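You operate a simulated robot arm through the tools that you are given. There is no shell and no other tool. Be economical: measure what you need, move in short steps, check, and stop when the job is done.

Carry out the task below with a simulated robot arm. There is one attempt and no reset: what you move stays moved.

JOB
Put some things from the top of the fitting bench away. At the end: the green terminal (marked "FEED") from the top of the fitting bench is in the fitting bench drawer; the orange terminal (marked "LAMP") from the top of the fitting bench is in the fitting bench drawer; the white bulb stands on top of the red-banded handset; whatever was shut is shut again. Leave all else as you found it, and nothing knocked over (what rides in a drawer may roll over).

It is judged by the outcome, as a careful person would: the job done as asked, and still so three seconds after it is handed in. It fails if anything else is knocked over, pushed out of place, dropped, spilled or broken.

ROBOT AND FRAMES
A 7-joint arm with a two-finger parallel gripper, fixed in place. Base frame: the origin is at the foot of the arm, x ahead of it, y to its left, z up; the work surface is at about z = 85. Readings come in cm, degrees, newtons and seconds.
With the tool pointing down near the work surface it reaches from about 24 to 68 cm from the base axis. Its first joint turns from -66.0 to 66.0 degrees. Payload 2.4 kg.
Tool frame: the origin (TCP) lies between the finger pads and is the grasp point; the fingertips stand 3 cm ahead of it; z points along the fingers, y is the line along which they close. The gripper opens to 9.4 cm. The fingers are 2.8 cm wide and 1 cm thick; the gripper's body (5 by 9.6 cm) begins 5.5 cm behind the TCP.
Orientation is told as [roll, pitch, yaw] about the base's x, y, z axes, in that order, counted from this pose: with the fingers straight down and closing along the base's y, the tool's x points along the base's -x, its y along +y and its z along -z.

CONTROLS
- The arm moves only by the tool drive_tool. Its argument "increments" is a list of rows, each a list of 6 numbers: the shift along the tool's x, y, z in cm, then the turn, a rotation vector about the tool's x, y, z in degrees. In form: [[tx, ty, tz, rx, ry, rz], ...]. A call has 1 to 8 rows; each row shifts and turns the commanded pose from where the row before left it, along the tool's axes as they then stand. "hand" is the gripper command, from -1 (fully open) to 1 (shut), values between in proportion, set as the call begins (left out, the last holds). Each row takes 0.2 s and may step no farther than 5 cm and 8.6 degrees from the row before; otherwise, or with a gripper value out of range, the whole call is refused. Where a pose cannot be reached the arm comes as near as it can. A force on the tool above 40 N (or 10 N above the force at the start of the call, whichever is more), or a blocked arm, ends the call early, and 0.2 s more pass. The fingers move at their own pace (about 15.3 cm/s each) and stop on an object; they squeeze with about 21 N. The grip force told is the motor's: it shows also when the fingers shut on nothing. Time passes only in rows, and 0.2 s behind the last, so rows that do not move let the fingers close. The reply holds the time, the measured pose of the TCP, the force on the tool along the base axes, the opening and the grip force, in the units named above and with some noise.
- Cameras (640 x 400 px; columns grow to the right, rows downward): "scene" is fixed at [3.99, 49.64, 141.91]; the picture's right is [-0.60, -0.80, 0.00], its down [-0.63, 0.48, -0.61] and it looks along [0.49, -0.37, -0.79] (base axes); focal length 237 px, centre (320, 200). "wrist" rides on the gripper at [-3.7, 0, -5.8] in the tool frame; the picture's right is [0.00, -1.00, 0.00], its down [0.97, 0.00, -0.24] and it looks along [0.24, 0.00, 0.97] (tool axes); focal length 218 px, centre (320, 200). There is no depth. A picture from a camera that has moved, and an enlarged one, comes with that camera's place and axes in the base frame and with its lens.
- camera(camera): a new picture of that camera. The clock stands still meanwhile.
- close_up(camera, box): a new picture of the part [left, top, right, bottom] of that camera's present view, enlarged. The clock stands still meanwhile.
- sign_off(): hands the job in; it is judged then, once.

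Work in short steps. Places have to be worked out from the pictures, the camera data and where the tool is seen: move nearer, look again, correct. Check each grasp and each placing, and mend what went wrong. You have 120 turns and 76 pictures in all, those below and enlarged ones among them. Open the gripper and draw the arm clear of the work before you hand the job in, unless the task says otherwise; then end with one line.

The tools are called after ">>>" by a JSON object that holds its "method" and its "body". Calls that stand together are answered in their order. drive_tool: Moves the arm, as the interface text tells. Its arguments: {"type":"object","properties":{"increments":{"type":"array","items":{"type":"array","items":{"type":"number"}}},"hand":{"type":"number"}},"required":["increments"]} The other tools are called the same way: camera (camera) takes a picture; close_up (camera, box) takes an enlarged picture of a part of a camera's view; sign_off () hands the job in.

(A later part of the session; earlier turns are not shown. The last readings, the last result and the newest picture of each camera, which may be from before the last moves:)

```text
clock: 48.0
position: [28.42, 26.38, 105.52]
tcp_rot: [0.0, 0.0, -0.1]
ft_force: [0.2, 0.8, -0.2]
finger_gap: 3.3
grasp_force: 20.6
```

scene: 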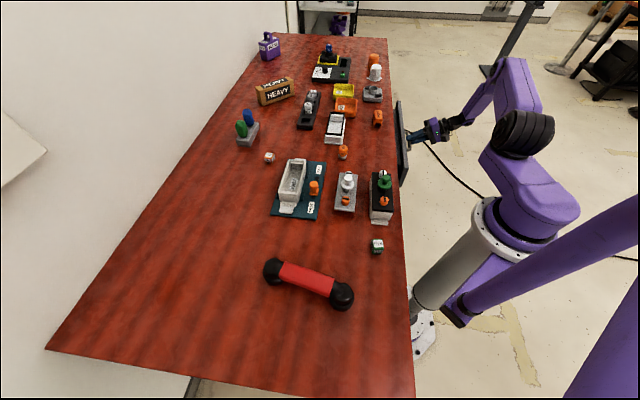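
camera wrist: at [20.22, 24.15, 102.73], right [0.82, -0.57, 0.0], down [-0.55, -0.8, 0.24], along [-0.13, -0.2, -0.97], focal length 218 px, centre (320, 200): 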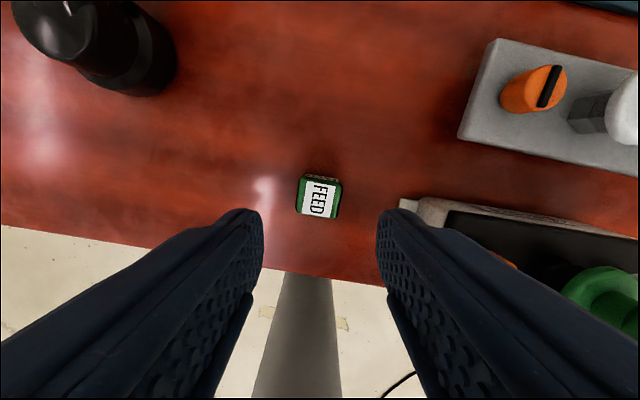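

>>> {"method": "drive_tool", "body": {"increments": [[-1.2, -3.4, 0, 0, 0, 0], [-1.2, -3.4, 0, 0, 0, 0], [-1.2, -3.4, 0, 0, 0, 0], [-1.2, -3.4, 0, 0, 0, 0], [-1.2, -3.4, 0, 0, 0, 0], [-1.2, -3.4, 0, 0, 0, 0], [-1.2, -3.4, 0, 0, 0, 0], [-1.2, -3.4, 0, 0, 0, 0]]}}

>>> {"method": "drive_tool", "body": {"increments": [[-1.2, -3.5, 0, 0, 0, 0], [-1.2, -3.5, 0, 0, 0, 0], [-1.2, -3.5, 0, 0, 0, 0], [-1.2, -3.5, 0, 0, 0, 0], [-1.2, -3.5, 0, 0, 0, 0], [-1.2, -3.5, 0, 0, 0, 0], [-1.2, -3.5, 0, 0, 0, 0], [-1.1, -3.5, 0, 0, 0, 0]]}}

>>> {"method": "drive_tool", "body": {"increments": [[0, 0, 0, 0, 0, 7.5], [0, 0, 0, 0, 0, 7.5], [0, 0, 0, 0, 0, 7.5], [0, 0, 0, 0, 0, 7.5], [0, 0, 0, 0, 0, 7.5], [0, 0, 0, 0, 0, 7.5]]}}

>>> {"method": "camera", "body": {"camera": "wrist"}}

```text
clock: 49.8
position: [37.79, -0.81, 105.57]
tcp_rot: [0.0, -0.2, 0.0]
ft_force: [-0.2, -1.2, 0.1]
finger_gap: 2.9
grasp_force: 21.1
```

```text
clock: 51.6
position: [47.55, -28.77, 105.58]
tcp_rot: [0.1, -0.1, 0.0]
ft_force: [0.3, -0.4, 0.0]
finger_gap: 2.88
grasp_force: 20.8
```

```text
clock: 53.0
position: [47.53, -28.71, 105.51]
tcp_rot: [0.1, 0.0, -45.2]
ft_force: [0.3, 1.1, -0.5]
finger_gap: 2.89
grasp_force: 21.0
```

```text
38 pictures are left
camera wrist: at [50.18, -31.42, 111.36], right [-0.71, -0.7, 0.0], down [-0.68, 0.69, 0.24], along [-0.17, 0.17, -0.97], focal length 218 px, centre (320, 200)
```

wrist: 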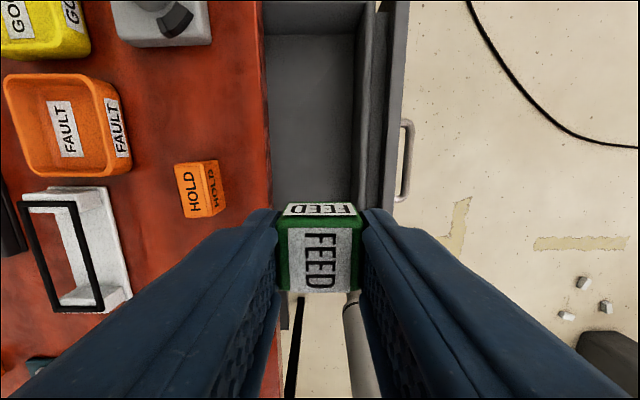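

FEED is held square at 2.89 cm over the drawer. Nudge to the opening's middle and descend.

>>> {"method": "drive_tool", "body": {"increments": [[2, 0.55, 2, 0, 0, 0], [0, 0, 3, 0, 0, 0], [0, 0, 3, 0, 0, 0], [0, 0, 3, 0, 0, 0], [0, 0, 3, 0, 0, 0], [0, 0, 3, 0, 0, 0], [0, 0, 3, 0, 0, 0]]}}

>>> {"method": "camera", "body": {"camera": "wrist"}}

>>> {"method": "close_up", "body": {"camera": "scene", "box": [360, 80, 480, 200]}}

```text
clock: 54.6
position: [46.45, -27.02, 85.43]
tcp_rot: [0.1, 0.0, -45.0]
ft_force: [0.2, -0.6, 0.0]
finger_gap: 2.89
grasp_force: 21.2
```

```text
37 pictures are left
camera wrist: at [49.17, -29.69, 91.16], right [-0.71, -0.71, 0.0], down [-0.69, 0.69, 0.24], along [-0.17, 0.17, -0.97], focal length 218 px, centre (320, 200)
```

wrist: 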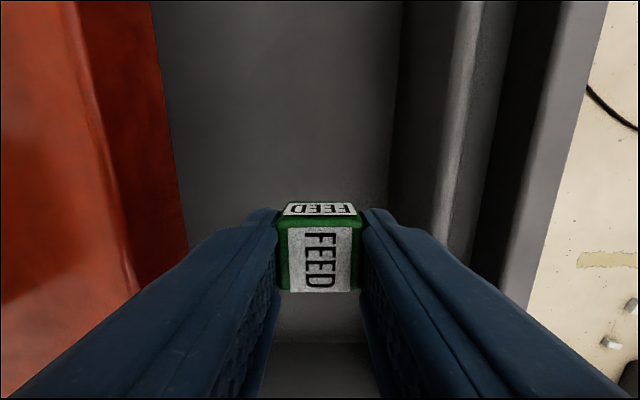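

```text
3.33 times, centred on (420, 140) of scene
camera zoom: at [3.99, 49.64, 141.91], right [-0.6, -0.8, 0.0], down [-0.63, 0.48, -0.61], along [0.49, -0.37, -0.79], focal length 789 px, centre (-13, 400)
```

zoom: 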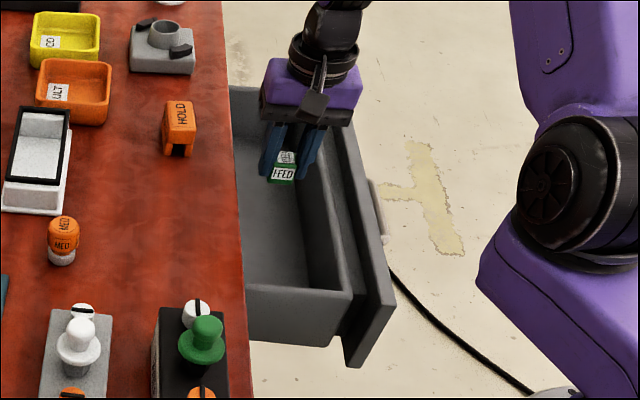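

Centred with clearance both sides. Lower further to ~78.

>>> {"method": "drive_tool", "body": {"increments": [[0, 0, 2.5, 0, 0, 0], [0, 0, 2.5, 0, 0, 0], [0, 0, 1.5, 0, 0, 0], [0, 0, 1.2, 0, 0, 0]]}}

>>> {"method": "camera", "body": {"camera": "wrist"}}

```text
clock: 55.6
position: [46.53, -26.92, 77.82]
tcp_rot: [0.0, 0.0, -45.0]
ft_force: [-0.3, 0.3, 1.2]
finger_gap: 2.88
grasp_force: 21.2
```

```text
35 pictures are left
camera wrist: at [49.21, -29.62, 83.6], right [-0.71, -0.71, 0.0], down [-0.69, 0.69, 0.24], along [-0.17, 0.17, -0.97], focal length 218 px, centre (320, 200)
```

wrist: 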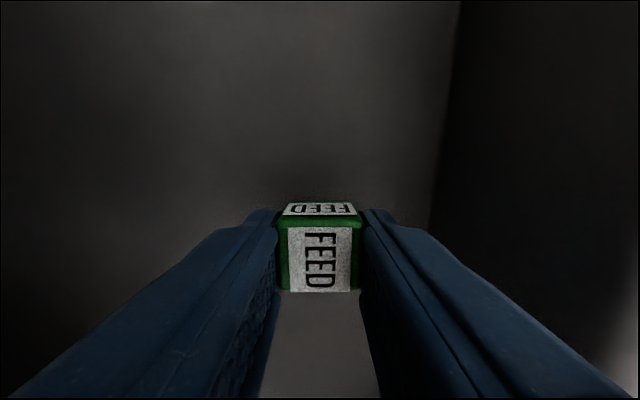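

Floor is ~3 cm beneath the cube. Go down 2 cm more slowly and release.

>>> {"method": "drive_tool", "body": {"increments": [[0, 0, 0.7, 0, 0, 0], [0, 0, 0.7, 0, 0, 0], [0, 0, 0.6, 0, 0, 0]]}}

>>> {"method": "drive_tool", "body": {"hand": 0.2, "increments": [[0, 0, 0, 0, 0, 0], [0, 0, 0, 0, 0, 0], [0, 0, -2, 0, 0, 0], [0, 0, -4, 0, 0, 0], [0, 0, -4, 0, 0, 0], [0, 0, -4, 0, 0, 0]]}}

>>> {"method": "camera", "body": {"camera": "wrist"}}

```text
clock: 56.4
position: [46.49, -26.9, 75.8]
tcp_rot: [0.2, 0.1, -45.1]
ft_force: [0.4, -0.5, 0.2]
finger_gap: 2.87
grasp_force: 21.2
```

```text
clock: 57.8
position: [46.69, -26.82, 89.67]
tcp_rot: [0.1, 0.0, -44.9]
ft_force: [0.1, -0.9, 0.4]
finger_gap: 3.76
grasp_force: 0.2
```

```text
34 pictures are left
camera wrist: at [49.35, -29.55, 95.58], right [-0.71, -0.71, 0.0], down [-0.69, 0.69, 0.24], along [-0.17, 0.17, -0.97], focal length 218 px, centre (320, 200)
```

wrist: 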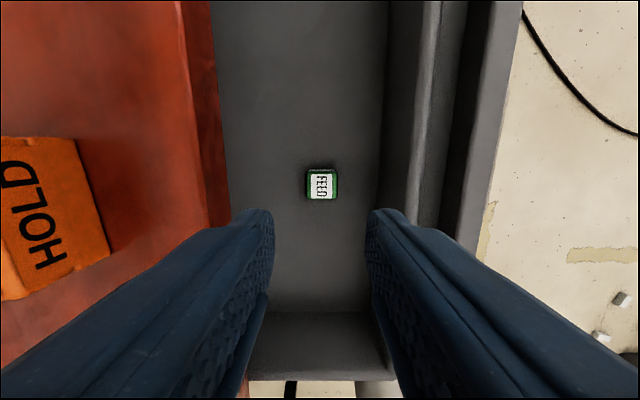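

FEED lies in the drawer. Rise, turn to yaw 0, and go toward LAMP (≈62.8, 27.2).

>>> {"method": "drive_tool", "body": {"increments": [[0, 0, -4, 0, 0, 0], [0, 0, -4, 0, 0, -7.5], [0, 0, -4, 0, 0, -7.5], [0, 0, -4, 0, 0, -7.5], [0, 0, 0, 0, 0, -7.5], [0, 0, 0, 0, 0, -7.5], [0, 0, 0, 0, 0, -7.5]]}}

>>> {"method": "drive_tool", "body": {"increments": [[0, 4.6, 0, 0, 0, 0], [0, 4.6, 0, 0, 0, 0], [0, 4.6, 0, 0, 0, 0], [0, 4.6, 0, 0, 0, 0], [0, 4.6, 0, 0, 0, 0], [0, 4.6, 0, 0, 0, 0], [0, 4.6, 0, 0, 0, 0], [0, 4.6, 0, 0, 0, 0]]}}

>>> {"method": "drive_tool", "body": {"increments": [[-2, 4, 0, 0, 0, 0], [-2, 4, 0, 0, 0, 0], [-2, 4, 0, 0, -8, 0], [-1, 2, 0, 0, -8, 0], [0, 0, 0, 0, -4, 0]]}}

>>> {"method": "camera", "body": {"camera": "wrist"}}

```text
clock: 59.4
position: [46.47, -26.91, 105.96]
tcp_rot: [0.2, -0.2, 0.1]
ft_force: [0.0, 0.1, 0.3]
finger_gap: 3.76
grasp_force: 0.1
```

```text
clock: 61.2
position: [46.54, 9.65, 105.61]
tcp_rot: [0.0, -0.1, 0.0]
ft_force: [0.2, 0.2, -0.1]
finger_gap: 3.74
grasp_force: 0.2
```

```text
clock: 62.4
position: [53.5, 23.8, 106.19]
tcp_rot: [0.1, -20.1, -0.1]
ft_force: [-0.6, -0.7, 0.0]
finger_gap: 3.76
grasp_force: 0.1
```

```text
33 pictures are left
camera wrist: at [54.99, 23.81, 112.81], right [0.0, -1.0, 0.0], down [-0.99, 0.0, -0.11], along [0.11, 0.0, -0.99], focal length 218 px, centre (320, 200)
```

wrist: 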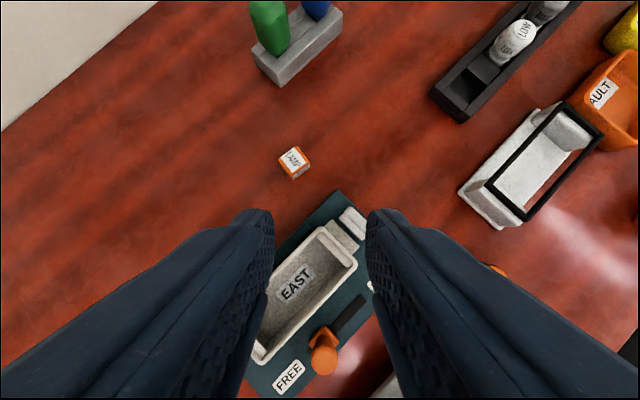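

>>> {"method": "close_up", "body": {"camera": "wrist", "box": [270, 140, 320, 190]}}

```text
8.00 times, centred on (295, 165) of wrist
camera zoom: at [54.99, 23.81, 112.81], right [0.0, -1.0, 0.0], down [-0.99, 0.0, -0.11], along [0.11, 0.0, -0.99], focal length 1746 px, centre (520, 480)
```

zoom: 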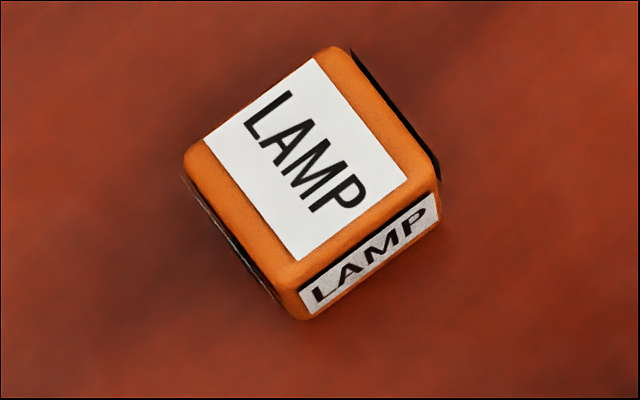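

LAMP is at (62.6, 27.0) with edges at yaw ≈ 38°. I align yaw 38° with a 20° outward tilt for reach and move to a pre-grasp.

>>> {"method": "drive_tool", "body": {"hand": 0, "increments": [[0, 0, 0, -2.6, 0, -7.14], [0, 0, 0, -2.6, 0, -7.14], [0, 0, 0, -2.6, 0, -7.14], [0, 0, 0, -2.6, 0, -7.14], [0, 0, 0, -2.6, 0, -7.14]]}}

>>> {"method": "drive_tool", "body": {"increments": [[-0.46, -0.78, 3.1, 0, 0, 0], [-0.46, -0.78, 3.1, 0, 0, 0], [-0.46, -0.78, 3.1, 0, 0, 0], [-0.46, -0.78, 3.1, 0, 0, 0]]}}

>>> {"method": "camera", "body": {"camera": "wrist"}}

```text
clock: 63.6
position: [53.52, 23.83, 106.18]
tcp_rot: [0.0, -20.1, 38.1]
ft_force: [-0.3, -0.2, -0.6]
finger_gap: 4.71
grasp_force: 0.1
```

```text
clock: 64.6
position: [59.95, 25.22, 95.11]
tcp_rot: [0.1, -20.1, 37.8]
ft_force: [-0.4, -0.6, 0.7]
finger_gap: 4.69
grasp_force: 0.0
```

```text
31 pictures are left
camera wrist: at [61.23, 26.0, 101.87], right [0.61, -0.79, 0.0], down [-0.78, -0.61, -0.11], along [0.09, 0.07, -0.99], focal length 218 px, centre (320, 200)
```

wrist: 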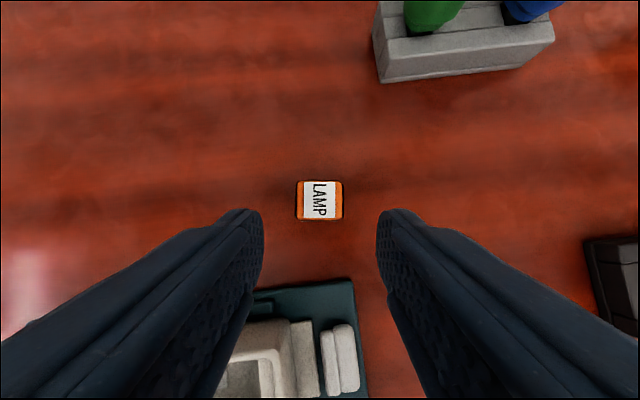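

LAMP is centred and square. Advance 7 cm and grip.

>>> {"method": "drive_tool", "body": {"increments": [[0, 0, 3, 0, 0, 0], [0, 0, 2.5, 0, 0, 0], [0, 0, 1.4, 0, 0, 0]]}}

>>> {"method": "drive_tool", "body": {"hand": 1, "increments": [[0, 0, 0, 0, 0, 0], [0, 0, 0, 0, 0, 0], [0, 0, 0, 0, 0, 0]]}}

>>> {"method": "close_up", "body": {"camera": "wrist", "box": [240, 160, 400, 300]}}

```text
clock: 65.4
position: [61.99, 26.49, 88.64]
tcp_rot: [-0.1, -20.1, 38.0]
ft_force: [0.3, -0.6, -0.1]
finger_gap: 4.7
grasp_force: 0.0
```

```text
clock: 66.2
position: [62.04, 26.53, 88.49]
tcp_rot: [0.0, -20.1, 38.0]
ft_force: [-0.3, -1.0, -0.6]
finger_gap: 2.95
grasp_force: 21.0
```

```text
2.86 times, centred on (320, 230) of wrist
camera zoom: at [63.18, 27.43, 95.31], right [0.62, -0.79, 0.0], down [-0.78, -0.61, -0.11], along [0.09, 0.07, -0.99], focal length 624 px, centre (320, 114)
```

zoom: 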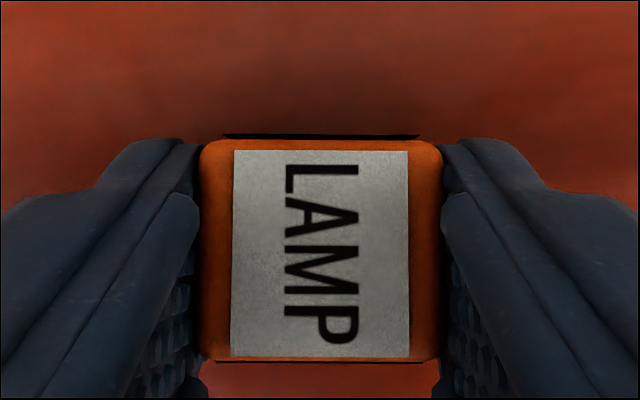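

Square grip. Lift slowly and check.

>>> {"method": "drive_tool", "body": {"increments": [[-0.1, 0, -0.3, 0, 0, 0], [-0.2, 0, -0.6, 0, 0, 0], [-0.4, 0, -1, 0, 0, 0], [-0.5, 0, -1.4, 0, 0, 0], [-0.7, 0, -1.9, 0, 0, 0], [-0.7, 0, -1.9, 0, 0, 0], [-0.7, 0, -1.9, 0, 0, 0], [-0.7, 0, -1.9, 0, 0, 0]]}}

>>> {"method": "drive_tool", "body": {"increments": [[0, 0, -2, 0, 5, 0], [1, 0, -2, 0, 5, 0], [2, 0, 0, 0, 5, 0], [2, 0, 0, 0, 5, 0], [2, 0, 0, 0, 0, 6.4], [2, 0, 0, 0, 0, 6.4], [2, 0, 0, 0, 0, 6.4], [2, 0, 0, 0, 0, 6.4]]}}

```text
clock: 68.0
position: [62.02, 26.45, 100.33]
tcp_rot: [0.0, -20.1, 38.1]
ft_force: [1.0, 1.0, -0.1]
finger_gap: 2.92
grasp_force: 21.2
```

```text
clock: 69.8
position: [50.26, 18.97, 103.23]
tcp_rot: [0.1, -0.1, 12.3]
ft_force: [0.2, -0.6, -0.3]
finger_gap: 2.9
grasp_force: 20.7
```

LAMP held (2.9 cm). Carry to above the drawer.

>>> {"method": "drive_tool", "body": {"increments": [[0, -2, 0, 0, 0, 6.2], [0, -2, 0, 0, 0, 6.1], [-0.2, -3.5, -0.3, 0, 0, 0], [-0.2, -3.5, 0, 0, 0, 0], [-0.2, -3.5, 0, 0, 0, 0], [-0.2, -3.5, 0, 0, 0, 0], [-0.2, -3.5, 0, 0, 0, 0], [-0.2, -3.5, 0, 0, 0, 0]]}}

>>> {"method": "drive_tool", "body": {"increments": [[-0.2, -3.5, 0, 0, 0, 0], [-0.2, -3.5, 0, 0, 0, 0], [-0.2, -3.5, 0, 0, 0, 0], [-0.2, -3.5, 0, 0, 0, 0], [-0.2, -3.5, 0, 0, 0, 0], [-0.2, -3.5, 0, 0, 0, 0], [-0.2, -3.5, 0, 0, 0, 0], [-0.2, -3, 0, 0, 0, 0]]}}

>>> {"method": "drive_tool", "body": {"increments": [[0, 0, 0, 0, 0, 7.5], [0, 0, 0, 0, 0, 7.5], [0, 0, 0, 0, 0, 7.5], [0, 0, 0, 0, 0, 7.5], [0, 0, 0, 0, 0, 7.5], [0, 0, 0, 0, 0, 7.5]]}}

>>> {"method": "camera", "body": {"camera": "wrist"}}

```text
clock: 71.6
position: [52.24, -6.06, 103.6]
tcp_rot: [0.0, -0.1, 0.1]
ft_force: [0.6, -0.7, 0.1]
finger_gap: 2.9
grasp_force: 21.1
```

```text
clock: 73.4
position: [53.81, -33.54, 103.61]
tcp_rot: [0.1, -0.2, 0.1]
ft_force: [0.3, -0.1, -0.2]
finger_gap: 2.9
grasp_force: 20.8
```

```text
clock: 74.8
position: [53.74, -33.51, 103.49]
tcp_rot: [0.1, -0.1, -45.1]
ft_force: [0.3, 0.3, 0.1]
finger_gap: 2.92
grasp_force: 21.1
```

```text
29 pictures are left
camera wrist: at [56.4, -36.13, 109.21], right [-0.71, -0.71, 0.0], down [-0.69, 0.69, 0.24], along [-0.17, 0.17, -0.97], focal length 218 px, centre (320, 200)
```

wrist: 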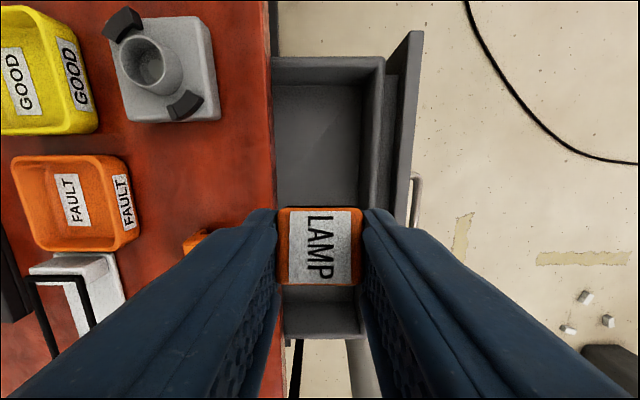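

Over the drawer, well away from FEED. Shift 0.5 cm outward and descend.

>>> {"method": "drive_tool", "body": {"increments": [[0, -0.5, 2, 0, 0, 0], [0, 0, 3, 0, 0, 0], [0, 0, 3, 0, 0, 0], [0, 0, 3, 0, 0, 0], [0, 0, 3, 0, 0, 0], [0, 0, 3, 0, 0, 0], [0, 0, 3, 0, 0, 0]]}}

>>> {"method": "drive_tool", "body": {"increments": [[0, 0, 2, 0, 0, 0], [0, 0, 2, 0, 0, 0], [0, 0, 1.5, 0, 0, 0], [0, 0, 1, 0, 0, 0], [0, 0, 0.8, 0, 0, 0]]}}

>>> {"method": "drive_tool", "body": {"hand": 0.2, "increments": [[0, 0, 0, 0, 0, 0], [0, 0, 0, 0, 0, 0], [0, 0, -2, 0, 0, 0], [0, 0, -4, 0, 0, 0], [0, 0, -4, 0, 0, 0], [0, 0, -4, 0, 0, 0], [0, 0, -4, 0, 0, 0]]}}

>>> {"method": "camera", "body": {"camera": "wrist"}}

```text
clock: 76.4
position: [53.34, -33.69, 83.38]
tcp_rot: [0.1, 0.1, -45.0]
ft_force: [0.2, 0.5, 0.0]
finger_gap: 2.91
grasp_force: 21.4
```

```text
clock: 77.6
position: [53.42, -33.8, 76.15]
tcp_rot: [0.1, 0.0, -44.9]
ft_force: [-4.7, 2.4, 12.8]
finger_gap: 2.92
grasp_force: 21.2
```

```text
clock: 79.2
position: [53.28, -33.98, 94.15]
tcp_rot: [0.1, -0.1, -44.9]
ft_force: [0.1, 0.0, -1.2]
finger_gap: 3.79
grasp_force: 0.1
```

```text
28 pictures are left
camera wrist: at [55.97, -36.55, 99.95], right [-0.71, -0.71, 0.0], down [-0.69, 0.68, 0.24], along [-0.17, 0.17, -0.97], focal length 218 px, centre (320, 200)
```

wrist: 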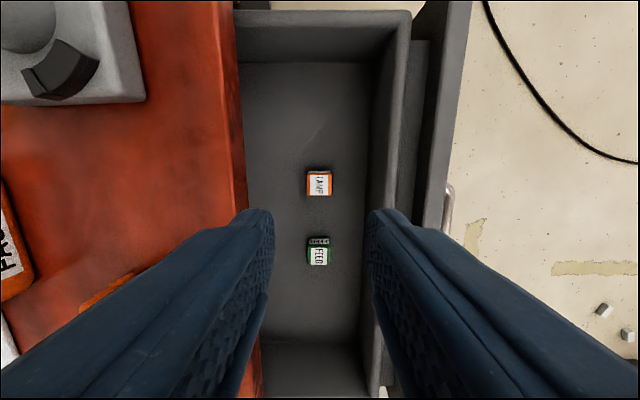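

Both terminals are in the drawer (the 12 N was the tilted cube meeting the floor). Rise and check the scene for disturbance.

>>> {"method": "drive_tool", "body": {"increments": [[0, 0, -4, 0, 0, 0], [0, 0, -4, 0, 0, 0], [0, 0, -4, 0, 0, 0]]}}

>>> {"method": "close_up", "body": {"camera": "scene", "box": [230, 30, 410, 150]}}

```text
clock: 80.0
position: [53.28, -34.01, 106.1]
tcp_rot: [0.1, -0.1, -44.9]
ft_force: [0.1, 0.8, 0.4]
finger_gap: 3.76
grasp_force: 0.1
```

```text
3.33 times, centred on (320, 90) of scene
camera zoom: at [3.99, 49.64, 141.91], right [-0.6, -0.8, 0.0], down [-0.63, 0.48, -0.61], along [0.49, -0.37, -0.79], focal length 789 px, centre (320, 567)
```

zoom: 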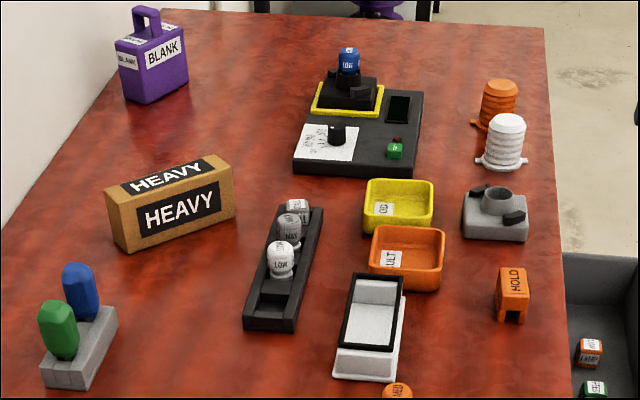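

Nothing disturbed. Now retrace to the handle: travel outside, roll to 55°, go down.

>>> {"method": "drive_tool", "body": {"hand": 0, "increments": [[1.05, -3.85, -1.1, 0, 0, 0], [1.05, -3.85, -1.1, 0, 0, 0], [1.05, -3.85, -1.1, 0, 0, 0], [1.05, -3.85, -1.1, 0, 0, 0], [1.05, -3.85, -1.1, 0, 0, 0], [1.05, -3.85, -1.1, 0, 0, 0]]}}

>>> {"method": "drive_tool", "body": {"increments": [[0, 0, 0, -7.8, 0, 0], [0, 0, 0, -7.8, 0, 0], [0, 0, 0, -7.9, 0, 0], [0, 0, 0, -7.9, 0, 0], [0, 0, 0, -7.9, 0, 0], [0, 0, 0, -7.9, 0, 0], [0, 0, 0, -7.9, 0, 0]]}}

>>> {"method": "drive_tool", "body": {"increments": [[0, -3.28, 2.3, 0, 0, 0], [0, -3.28, 2.3, 0, 0, 0], [0, -3.28, 2.3, 0, 0, 0], [0, -3.28, 2.3, 0, 0, 0], [0, -3.28, 2.3, 0, 0, 0], [0, -3.28, 2.3, 0, 0, 0], [0, -3.28, 2.3, 0, 0, 0]]}}

>>> {"method": "camera", "body": {"camera": "wrist"}}

```text
clock: 81.4
position: [32.64, -45.69, 112.48]
tcp_rot: [0.1, 0.0, -44.8]
ft_force: [-0.2, 0.0, 0.0]
finger_gap: 4.68
grasp_force: 0.0
```

```text
clock: 83.0
position: [32.53, -45.86, 112.68]
tcp_rot: [55.3, -0.1, -44.9]
ft_force: [0.2, 0.0, 0.1]
finger_gap: 4.69
grasp_force: 0.1
```

```text
clock: 84.6
position: [32.74, -45.73, 84.66]
tcp_rot: [55.2, -0.1, -44.9]
ft_force: [-0.6, -1.2, 0.5]
finger_gap: 4.69
grasp_force: 0.0
```

```text
26 pictures are left
camera wrist: at [32.03, -51.82, 87.89], right [-0.4, -0.4, -0.82], down [-0.83, 0.55, 0.14], along [0.39, 0.73, -0.55], focal length 218 px, centre (320, 200)
```

wrist: 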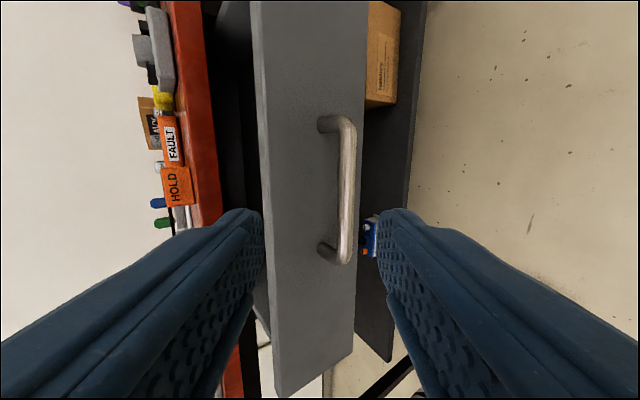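

Same view as before; advance onto the bar and grip.

>>> {"method": "drive_tool", "body": {"increments": [[0, -2, 3, 0, 0, 0], [0, 0, 4, 0, 0, 0], [0, 0, 2.8, 0, 0, 0]]}}

>>> {"method": "drive_tool", "body": {"hand": 1, "increments": [[0, 0, 0, 0, 0, 0], [0, 0, 0, 0, 0, 0]]}}

>>> {"method": "drive_tool", "body": {"increments": [[0, 0.86, 1.23, 0, 0, 0], [0, 0.86, 1.23, 0, 0, 0], [0, 0.86, 1.23, 0, 0, 0], [0, 0.86, 1.23, 0, 0, 0], [0, 0.86, 1.23, 0, 0, 0], [0, 0.86, 1.23, 0, 0, 0], [0, 0.86, 1.23, 0, 0, 0], [0, 0.86, 1.23, 0, 0, 0]]}}

```text
clock: 85.4
position: [37.3, -40.94, 77.4]
tcp_rot: [55.2, 0.1, -44.9]
ft_force: [0.2, -0.4, 0.6]
finger_gap: 4.7
grasp_force: 0.0
```

```text
clock: 86.0
position: [37.41, -40.87, 77.25]
tcp_rot: [55.0, -0.1, -45.0]
ft_force: [0.8, -1.7, -9.7]
finger_gap: 1.35
grasp_force: 45.1
```

```text
clock: 87.8
position: [45.94, -32.22, 77.32]
tcp_rot: [55.0, 0.1, -44.9]
ft_force: [-1.9, 1.8, -24.0]
finger_gap: 1.38
grasp_force: 44.3
```

Drawer sliding in. Push the remaining ~5.9 cm.

>>> {"method": "drive_tool", "body": {"increments": [[0, 0.86, 1.23, 0, 0, 0], [0, 0.86, 1.23, 0, 0, 0], [0, 0.86, 1.23, 0, 0, 0], [0, 0.78, 1.11, 0, 0, 0]]}}

>>> {"method": "drive_tool", "body": {"increments": [[0, 0.2, 0.29, 0, 0, 0], [0, 0.1, 0.15, 0, 0, 0]]}}

```text
clock: 88.8
position: [50.05, -28.2, 77.13]
tcp_rot: [54.8, 0.1, -45.0]
ft_force: [-10.5, -5.9, -24.3]
finger_gap: 1.36
grasp_force: 45.3
```

```text
clock: 89.4
position: [49.95, -28.23, 77.27]
tcp_rot: [54.7, 0.0, -45.2]
ft_force: [-3.8, -1.7, 1.7]
finger_gap: 1.38
grasp_force: 45.1
stopped in row 2: the force on the tool passed its limit (the readings are from after the stop); the commanded pose is now the measured one
```

It's against its stop: shut. Release, back off, and look.

>>> {"method": "drive_tool", "body": {"hand": 0, "increments": [[0, 0, 0, 0, 0, 0], [0, 0, 0, 0, 0, 0], [0, 0, -3, 0, 0, 0], [0, 0, -4, 0, 0, 0], [0, 2, -3, 0, 0, 0]]}}

>>> {"method": "camera", "body": {"camera": "wrist"}}

```text
clock: 90.6
position: [45.08, -33.19, 84.66]
tcp_rot: [54.6, 0.1, -45.1]
ft_force: [0.3, 0.2, 0.3]
finger_gap: 4.72
grasp_force: 0.0
```

```text
25 pictures are left
camera wrist: at [44.36, -39.26, 87.97], right [-0.41, -0.41, -0.82], down [-0.82, 0.55, 0.14], along [0.39, 0.73, -0.56], focal length 218 px, centre (320, 200)
```

wrist: 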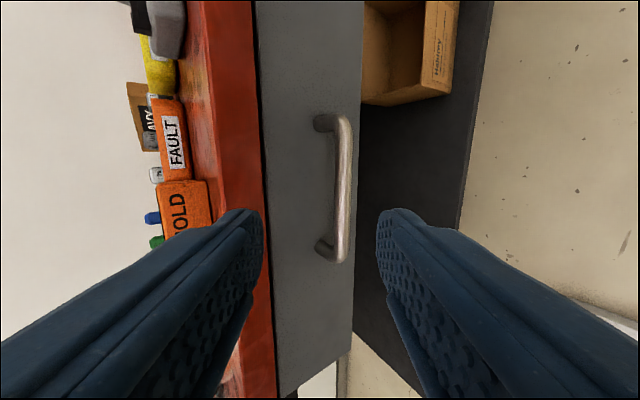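

Shut: the bar is back at (51.4, −27.1). Now rise and straighten for the bulb.

>>> {"method": "drive_tool", "body": {"increments": [[0, 3.28, -2.3, 0, 0, 0], [0, 3.28, -2.3, 0, 0, 0], [0, 3.28, -2.3, 0, 0, 0], [0, 3.28, -2.3, 0, 0, 0], [0, 3.28, -2.3, 0, 0, 0], [0, 3.28, -2.3, 0, 0, 0], [0, 3.28, -2.3, 0, 0, 0]]}}

>>> {"method": "drive_tool", "body": {"increments": [[0, 0, 0, 7.8, 0, 0], [0, 0, 0, 7.8, 0, 0], [0, 0, 0, 7.8, 0, 0], [0, 0, 0, 7.8, 0, 0], [0, 0, 0, 7.8, 0, 0], [0, 0, 0, 7.8, 0, 0], [0, 0, 0, 7.8, 0, 0]]}}

>>> {"method": "drive_tool", "body": {"increments": [[0, 0, 0, 0, 0, -7.5], [0, 0, 0, 0, 0, -7.5], [0, 0, 0, 0, 0, -7.5], [0, 0, 0, 0, 0, -7.5], [0, 0, 0, 0, 0, -7.5], [0, 0, 0, 0, 0, -7.5]]}}

>>> {"method": "drive_tool", "body": {"increments": [[-1.5, 4.2, 0, 0, 0, 0], [-1.5, 4.2, 0, 0, 0, 0], [-1.5, 4.2, 0, 0, 0, 0], [-1.5, 4.2, 0, 0, 0, 0], [-1.5, 4.2, 0, 0, 0, 0], [-1.5, 4.2, 0, 0, 0, 0], [-1.5, 4.2, 0, 0, 0, 0], [-1.5, 4.2, 0, 0, 0, 0]]}}

```text
clock: 92.2
position: [45.22, -33.23, 112.74]
tcp_rot: [54.7, 0.0, -45.2]
ft_force: [0.0, -0.9, 0.3]
finger_gap: 4.71
grasp_force: 0.1
```

```text
clock: 93.8
position: [45.03, -33.03, 112.78]
tcp_rot: [0.0, 0.0, -45.1]
ft_force: [-0.1, -0.6, -0.2]
finger_gap: 4.72
grasp_force: 0.1
```

```text
clock: 95.2
position: [45.11, -33.14, 112.79]
tcp_rot: [0.1, -0.1, 0.0]
ft_force: [-0.4, 0.9, 0.2]
finger_gap: 4.71
grasp_force: 0.1
```

```text
clock: 97.0
position: [57.22, 0.47, 112.84]
tcp_rot: [0.1, -0.1, -0.3]
ft_force: [0.2, 0.5, 0.1]
finger_gap: 4.69
grasp_force: 0.1
```

Now tilt 35° outward and move to about (66, 1, 104) to view LOW.

>>> {"method": "drive_tool", "body": {"increments": [[0, 0, 0, 0, -7, 0], [0, 0, 0, 0, -7, 0], [0, 0, 0, 0, -7, 0], [0, 0, 0, 0, -7, 0], [0, 0, 0, 0, -7, 0], [-0.8, 0.2, 4, 0, 0, 0], [-0.8, 0.2, 4, 0, 0, 0], [-0.8, 0.2, 4, 0, 0, 0]]}}

>>> {"method": "camera", "body": {"camera": "wrist"}}

```text
clock: 98.8
position: [66.11, 1.03, 104.3]
tcp_rot: [0.1, -35.2, -0.2]
ft_force: [0.0, -0.8, 0.4]
finger_gap: 4.67
grasp_force: 0.0
```

```text
24 pictures are left
camera wrist: at [65.87, 1.02, 111.18], right [0.0, -1.0, 0.0], down [-0.93, 0.0, -0.36], along [0.36, 0.0, -0.93], focal length 218 px, centre (320, 200)
```

wrist: 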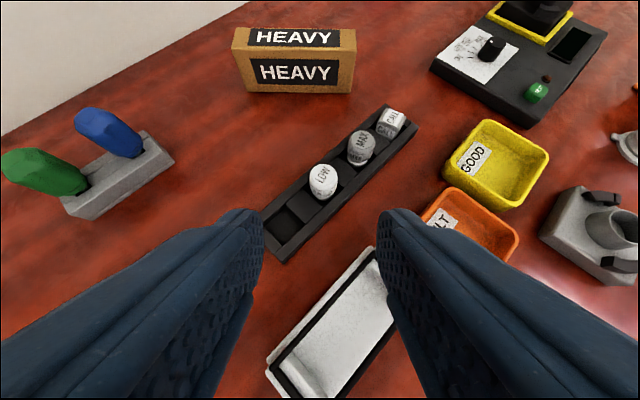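

LOW is at about (76.1, 0.8, 90), right on the tool axis. Advance 9.5 cm along the axis and look again.

>>> {"method": "drive_tool", "body": {"increments": [[0, -0.1, 3.5, 0, 0, 0], [0, -0.1, 3.5, 0, 0, 0], [0, 0, 2.5, 0, 0, 0]]}}

>>> {"method": "camera", "body": {"camera": "wrist"}}

>>> {"method": "close_up", "body": {"camera": "scene", "box": [280, 70, 360, 130]}}

```text
clock: 99.6
position: [71.78, 0.83, 96.37]
tcp_rot: [0.0, -35.1, -0.2]
ft_force: [1.2, 0.0, -0.3]
finger_gap: 4.7
grasp_force: 0.0
```

```text
23 pictures are left
camera wrist: at [71.45, 0.79, 103.2], right [0.0, -1.0, 0.0], down [-0.93, 0.0, -0.36], along [0.36, 0.0, -0.93], focal length 218 px, centre (320, 200)
```

wrist: 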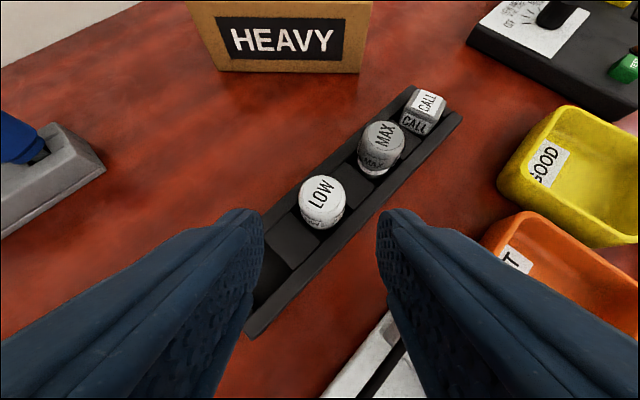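

```text
6.67 times, centred on (320, 100) of scene
camera zoom: at [3.99, 49.64, 141.91], right [-0.6, -0.8, 0.0], down [-0.63, 0.48, -0.61], along [0.49, -0.37, -0.79], focal length 1578 px, centre (320, 867)
```

zoom: 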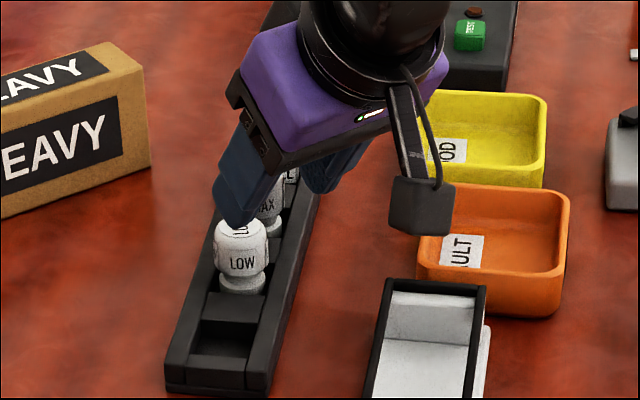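

Centred; the fingers will pass either side of LOW. Advance 6.3 cm gently, then close.

>>> {"method": "drive_tool", "body": {"increments": [[0, 0, 2.5, 0, 0, 0], [0, 0, 2, 0, 0, 0], [0, 0, 1, 0, 0, 0], [0, 0, 0.8, 0, 0, 0]]}}

>>> {"method": "close_up", "body": {"camera": "scene", "box": [280, 70, 360, 130]}}

>>> {"method": "camera", "body": {"camera": "wrist"}}

```text
clock: 100.6
position: [75.28, 0.84, 91.45]
tcp_rot: [0.1, -35.1, -0.3]
ft_force: [-0.1, -0.1, 0.3]
finger_gap: 4.7
grasp_force: 0.2
```

```text
6.67 times, centred on (320, 100) of scene
camera zoom: at [3.99, 49.64, 141.91], right [-0.6, -0.8, 0.0], down [-0.63, 0.48, -0.61], along [0.49, -0.37, -0.79], focal length 1578 px, centre (320, 867)
```

zoom: 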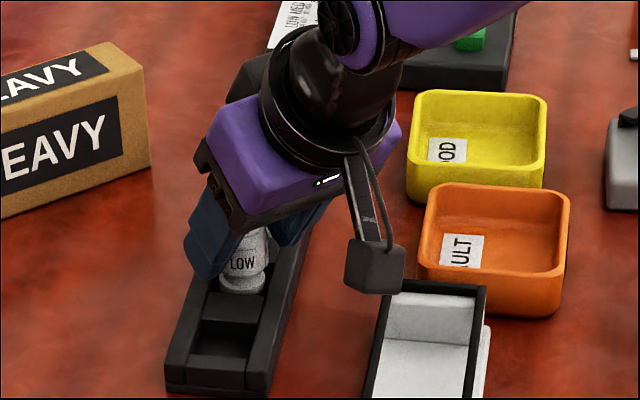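

```text
20 pictures are left
camera wrist: at [74.93, 0.78, 98.26], right [0.0, -1.0, 0.0], down [-0.93, 0.0, -0.36], along [0.36, 0.0, -0.93], focal length 218 px, centre (320, 200)
```

wrist: 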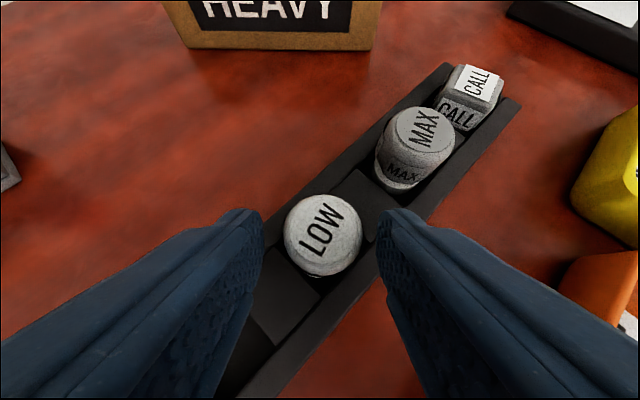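

LOW is between the pads. Close.

>>> {"method": "drive_tool", "body": {"hand": 1, "increments": [[0, 0, 0, 0, 0, 0], [0, 0, 0, 0, 0, 0], [0, 0, 0, 0, 0, 0]]}}

>>> {"method": "drive_tool", "body": {"increments": [[-0.17, 0, -0.25, 0, 0, 0], [-0.29, 0, -0.41, 0, 0, 0], [-0.57, 0, -0.82, 0, 0, 0], [-0.57, 0, -0.82, 0, 0, 0], [-0.86, 0, -1.23, 0, 0, 0], [-0.86, 0, -1.23, 0, 0, 0]]}}

>>> {"method": "close_up", "body": {"camera": "scene", "box": [280, 60, 360, 120]}}

```text
clock: 101.4
position: [75.22, 0.83, 91.32]
tcp_rot: [0.2, -35.0, -0.3]
ft_force: [-0.8, -0.3, 0.2]
finger_gap: 3.02
grasp_force: 20.8
```

```text
clock: 102.8
position: [74.99, 0.88, 97.18]
tcp_rot: [0.1, -35.2, -0.4]
ft_force: [-0.2, 0.3, -1.1]
finger_gap: 3.04
grasp_force: 21.0
```

```text
6.67 times, centred on (320, 90) of scene
camera zoom: at [3.99, 49.64, 141.91], right [-0.6, -0.8, 0.0], down [-0.63, 0.48, -0.61], along [0.49, -0.37, -0.79], focal length 1578 px, centre (320, 933)
```

zoom: 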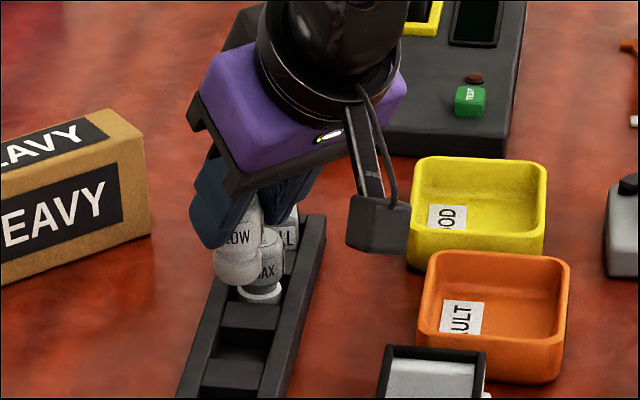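

LOW is out, held at 3.03 cm. Raise further and retract.

>>> {"method": "drive_tool", "body": {"increments": [[-1.15, 0, -1.64, 0, 0, 0], [-1.15, 0, -1.64, 0, 0, 0], [-1.15, 0, -1.64, 0, 0, 0], [-1.15, 0, -1.64, 0, 0, 0], [2.3, 0, -1.6, 0, 0, 0], [2.3, 0, -1.6, 0, 0, 0], [2.3, 0, -1.6, 0, 0, 0], [2.3, 0, -1.6, 0, 0, 0]]}}

>>> {"method": "drive_tool", "body": {"increments": [[2.3, 1, -1.6, 0, 0, 0], [2.3, 2, -1.6, 0, 0, 0], [2.3, 2, -1.6, 0, 0, 0], [2.3, 2, -1.6, 0, 0, 0], [0, 3, 0, -3.44, 0, -4.91], [0, 3, 0, -3.44, 0, -4.91], [0, 3, 0, -3.44, 0, -4.91], [0, 3, 0, -3.44, 0, -4.91]]}}

```text
clock: 104.6
position: [64.26, 0.82, 105.05]
tcp_rot: [0.2, -35.1, -0.2]
ft_force: [-1.0, 0.1, -0.5]
finger_gap: 3.02
grasp_force: 20.8
```

```text
clock: 106.4
position: [51.03, 19.57, 105.27]
tcp_rot: [0.2, -35.1, 23.9]
ft_force: [-0.1, -0.3, -1.0]
finger_gap: 3.02
grasp_force: 20.5
```

Continue around toward the handset, keeping the tilt constant.

>>> {"method": "drive_tool", "body": {"increments": [[0, 4, 0, -4.59, 0, -6.55], [0, 4, 0, -4.59, 0, -6.55], [0, 4, 0, -4.59, 0, -6.55], [0, 4, 0, -4.59, 0, -6.55], [0, 4, 0, -4.59, 0, -6.55], [0.4, 3.5, -0.3, 0, 0, 0], [0.4, 3.5, -0.3, 0, 0, 0]]}}

>>> {"method": "camera", "body": {"camera": "wrist"}}

>>> {"method": "camera", "body": {"camera": "scene"}}

```text
clock: 108.0
position: [31.87, 37.06, 105.15]
tcp_rot: [-0.1, -35.1, 63.7]
ft_force: [-0.5, 0.6, -1.3]
finger_gap: 3.05
grasp_force: 21.4
```

```text
18 pictures are left
camera wrist: at [31.75, 36.79, 112.02], right [0.9, -0.44, 0.0], down [-0.41, -0.84, -0.36], along [0.16, 0.32, -0.93], focal length 218 px, centre (320, 200)
```

wrist: 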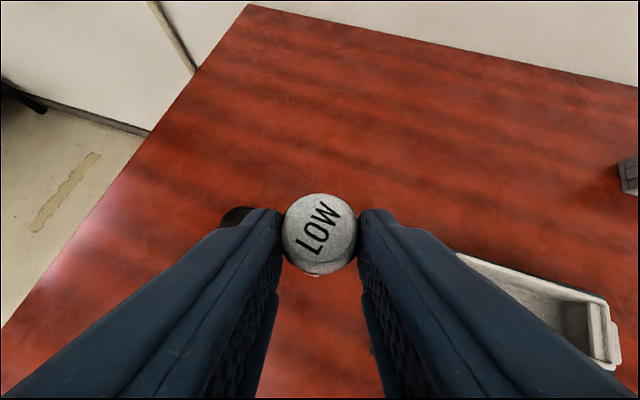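

```text
17 pictures are left
```

scene: 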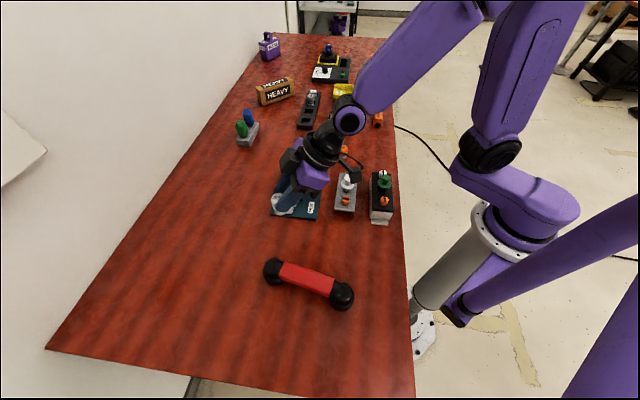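

Enlarge the handset while it's unobstructed, and the held bulb.

>>> {"method": "close_up", "body": {"camera": "scene", "box": [255, 250, 365, 315]}}

>>> {"method": "close_up", "body": {"camera": "scene", "box": [260, 160, 340, 225]}}

```text
5.82 times, centred on (310, 282) of scene
camera zoom: at [3.99, 49.63, 141.91], right [-0.6, -0.8, 0.0], down [-0.63, 0.48, -0.61], along [0.49, -0.37, -0.79], focal length 1377 px, centre (378, -280)
```

zoom: 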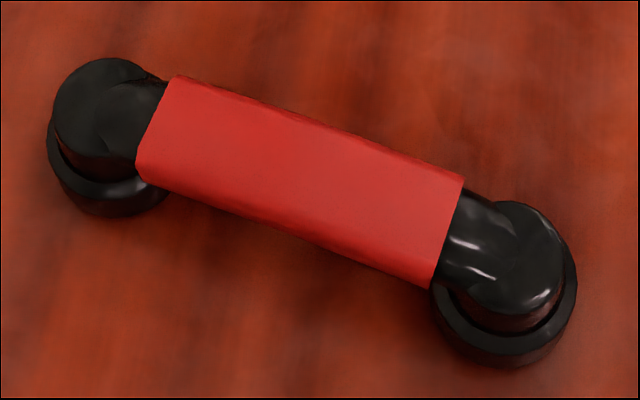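

```text
6.15 times, centred on (300, 192) of scene
camera zoom: at [3.99, 49.63, 141.91], right [-0.6, -0.8, 0.0], down [-0.63, 0.48, -0.61], along [0.49, -0.37, -0.79], focal length 1457 px, centre (443, 246)
```

zoom: 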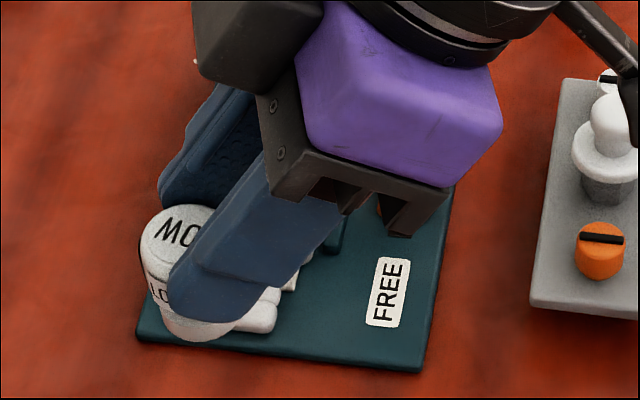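

The band's top is flat, its centre about (20.4, 40.9, ~90.5). The bulb's base is ~4.5 cm below the TCP. Move over the band, then part-way down.

>>> {"method": "drive_tool", "body": {"increments": [[0.6, 3, -0.42, 0, 0, 0], [0.6, 3, -0.42, 0, 0, 0], [0.6, 3, -0.42, 0, 0, 0], [0.6, 3, -0.42, 0, 0, 0], [0.86, 0, 1.23, 0, 0, 0], [0.86, 0, 1.23, 0, 0, 0], [0.86, 0, 1.23, 0, 0, 0], [0.57, 0, 0.82, 0, 0, 0]]}}

>>> {"method": "close_up", "body": {"camera": "scene", "box": [240, 220, 380, 320]}}

>>> {"method": "camera", "body": {"camera": "wrist"}}

```text
clock: 109.8
position: [19.76, 39.61, 99.79]
tcp_rot: [0.0, -35.1, 63.8]
ft_force: [-0.4, -0.4, -0.5]
finger_gap: 3.04
grasp_force: 20.6
out of reach, approached as far as the arm can: row 5
```

```text
4.00 times, centred on (310, 270) of scene
camera zoom: at [3.99, 49.64, 141.91], right [-0.6, -0.8, 0.0], down [-0.63, 0.48, -0.61], along [0.49, -0.37, -0.79], focal length 947 px, centre (360, -80)
```

zoom: 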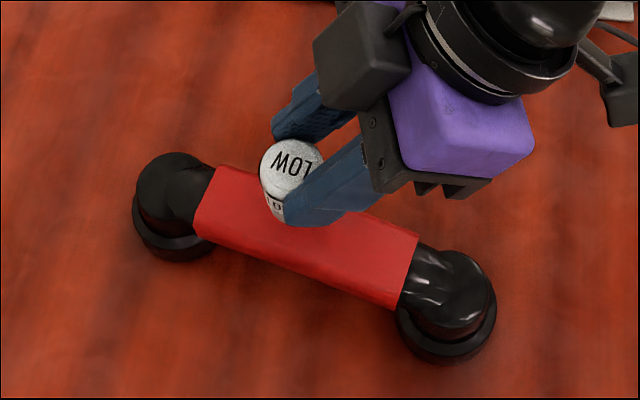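

```text
13 pictures are left
camera wrist: at [19.68, 39.3, 106.61], right [0.9, -0.44, 0.0], down [-0.41, -0.84, -0.36], along [0.16, 0.33, -0.93], focal length 218 px, centre (320, 200)
```

wrist: 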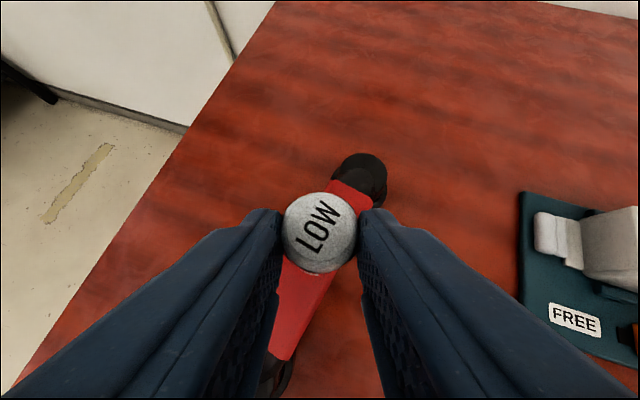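

The bulb is over the middle of the band (offset ≈0.2 cm). Lower in steps, watching force.

>>> {"method": "drive_tool", "body": {"increments": [[0.57, 0, 0.82, 0, 0, 0], [0.57, 0, 0.82, 0, 0, 0], [0.57, 0, 0.82, 0, 0, 0], [0.29, 0, 0.41, 0, 0, 0]]}}

>>> {"method": "close_up", "body": {"camera": "scene", "box": [270, 235, 350, 295]}}

```text
clock: 110.8
position: [19.83, 39.81, 96.41]
tcp_rot: [0.1, -35.6, 63.7]
ft_force: [3.3, 3.2, 21.2]
finger_gap: 3.08
grasp_force: 21.0
```

```text
6.67 times, centred on (310, 265) of scene
camera zoom: at [3.98, 49.62, 141.92], right [-0.6, -0.8, 0.0], down [-0.63, 0.48, -0.61], along [0.49, -0.37, -0.79], focal length 1578 px, centre (387, -233)
```

zoom: 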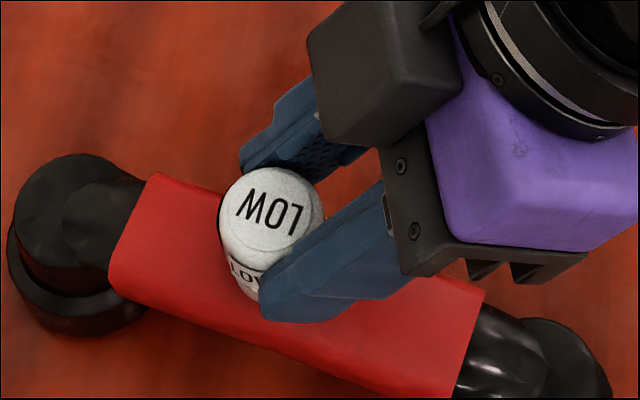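

Contact reached (21 N). Ease up slightly to relieve pressure before releasing.

>>> {"method": "drive_tool", "body": {"increments": [[-0.09, 0, -0.12, 0, 0, 0], [0, 0, 0, 0, 0, 0]]}}

```text
clock: 111.4
position: [19.78, 39.67, 96.48]
tcp_rot: [0.0, -35.4, 63.8]
ft_force: [1.4, 6.4, 16.4]
finger_gap: 3.02
grasp_force: 21.1
```

>>> {"method": "drive_tool", "body": {"increments": [[-0.14, 0, -0.2, 0, 0, 0], [0, 0, 0, 0, 0, 0]]}}

```text
clock: 112.0
position: [19.61, 39.55, 96.5]
tcp_rot: [0.1, -34.9, 63.6]
ft_force: [0.6, -0.1, 0.3]
finger_gap: 3.01
grasp_force: 21.0
```

Nearly zero force at touch height. Lower 0.1 cm, release a little, and check.

>>> {"method": "drive_tool", "body": {"increments": [[0.06, 0, 0.08, 0, 0, 0], [0, 0, 0, 0, 0, 0]]}}

>>> {"method": "drive_tool", "body": {"hand": 0.1, "increments": [[0, 0, 0, 0, 0, 0], [0, 0, 0, 0, 0, 0], [0, 0, 0, 0, 0, 0]]}}

>>> {"method": "close_up", "body": {"camera": "scene", "box": [270, 235, 350, 295]}}

>>> {"method": "camera", "body": {"camera": "wrist"}}

```text
clock: 112.6
position: [19.62, 39.71, 96.56]
tcp_rot: [0.0, -35.1, 63.8]
ft_force: [0.1, -0.3, 0.1]
finger_gap: 3.02
grasp_force: 21.1
```

```text
clock: 113.4
position: [19.78, 39.74, 96.43]
tcp_rot: [0.0, -35.0, 63.8]
ft_force: [0.6, -0.2, -0.8]
finger_gap: 4.22
grasp_force: 0.0
```

```text
6.67 times, centred on (310, 265) of scene
camera zoom: at [3.99, 49.64, 141.91], right [-0.6, -0.8, 0.0], down [-0.63, 0.48, -0.61], along [0.49, -0.37, -0.79], focal length 1578 px, centre (387, -233)
```

zoom: 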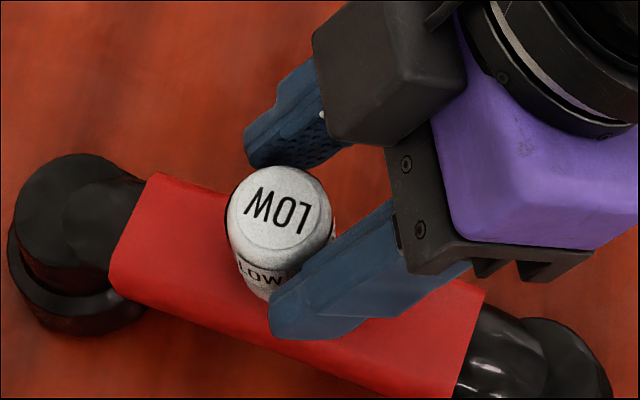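

```text
10 pictures are left
camera wrist: at [19.57, 39.37, 103.37], right [0.9, -0.44, 0.0], down [-0.41, -0.84, -0.36], along [0.16, 0.33, -0.93], focal length 218 px, centre (320, 200)
```

wrist: 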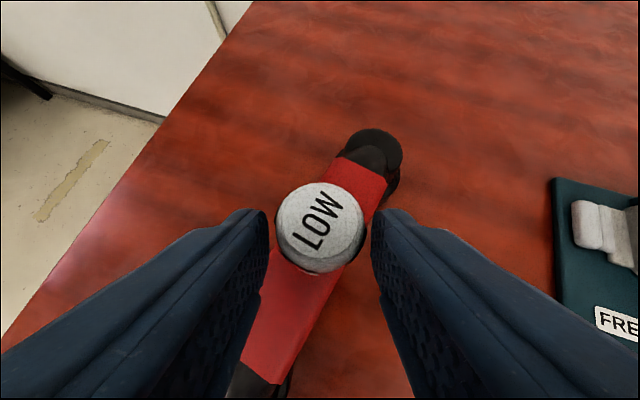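

The bulb stands upright on the band, with clearance to both fingers. Rise straight up slowly.

>>> {"method": "drive_tool", "body": {"increments": [[-0.29, 0, -0.41, 0, 0, 0], [-0.57, 0, -0.82, 0, 0, 0], [-0.57, 0, -0.82, 0, 0, 0], [-0.57, 0, -0.82, 0, 0, 0], [-0.57, 0, -0.82, 0, 0, 0], [-0.57, 0, -0.82, 0, 0, 0]]}}

>>> {"method": "camera", "body": {"camera": "wrist"}}

```text
clock: 114.8
position: [19.58, 39.73, 102.19]
tcp_rot: [-0.1, -35.1, 63.8]
ft_force: [-0.2, -0.5, -0.5]
finger_gap: 4.23
grasp_force: 0.0
```

```text
9 pictures are left
camera wrist: at [19.55, 39.29, 108.99], right [0.9, -0.44, 0.0], down [-0.41, -0.84, -0.36], along [0.16, 0.32, -0.93], focal length 218 px, centre (320, 200)
```

wrist: 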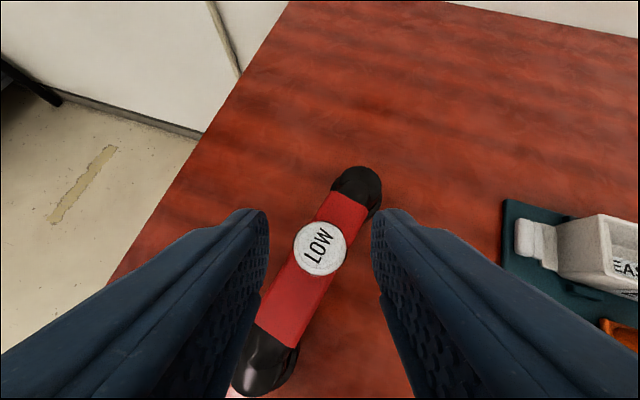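

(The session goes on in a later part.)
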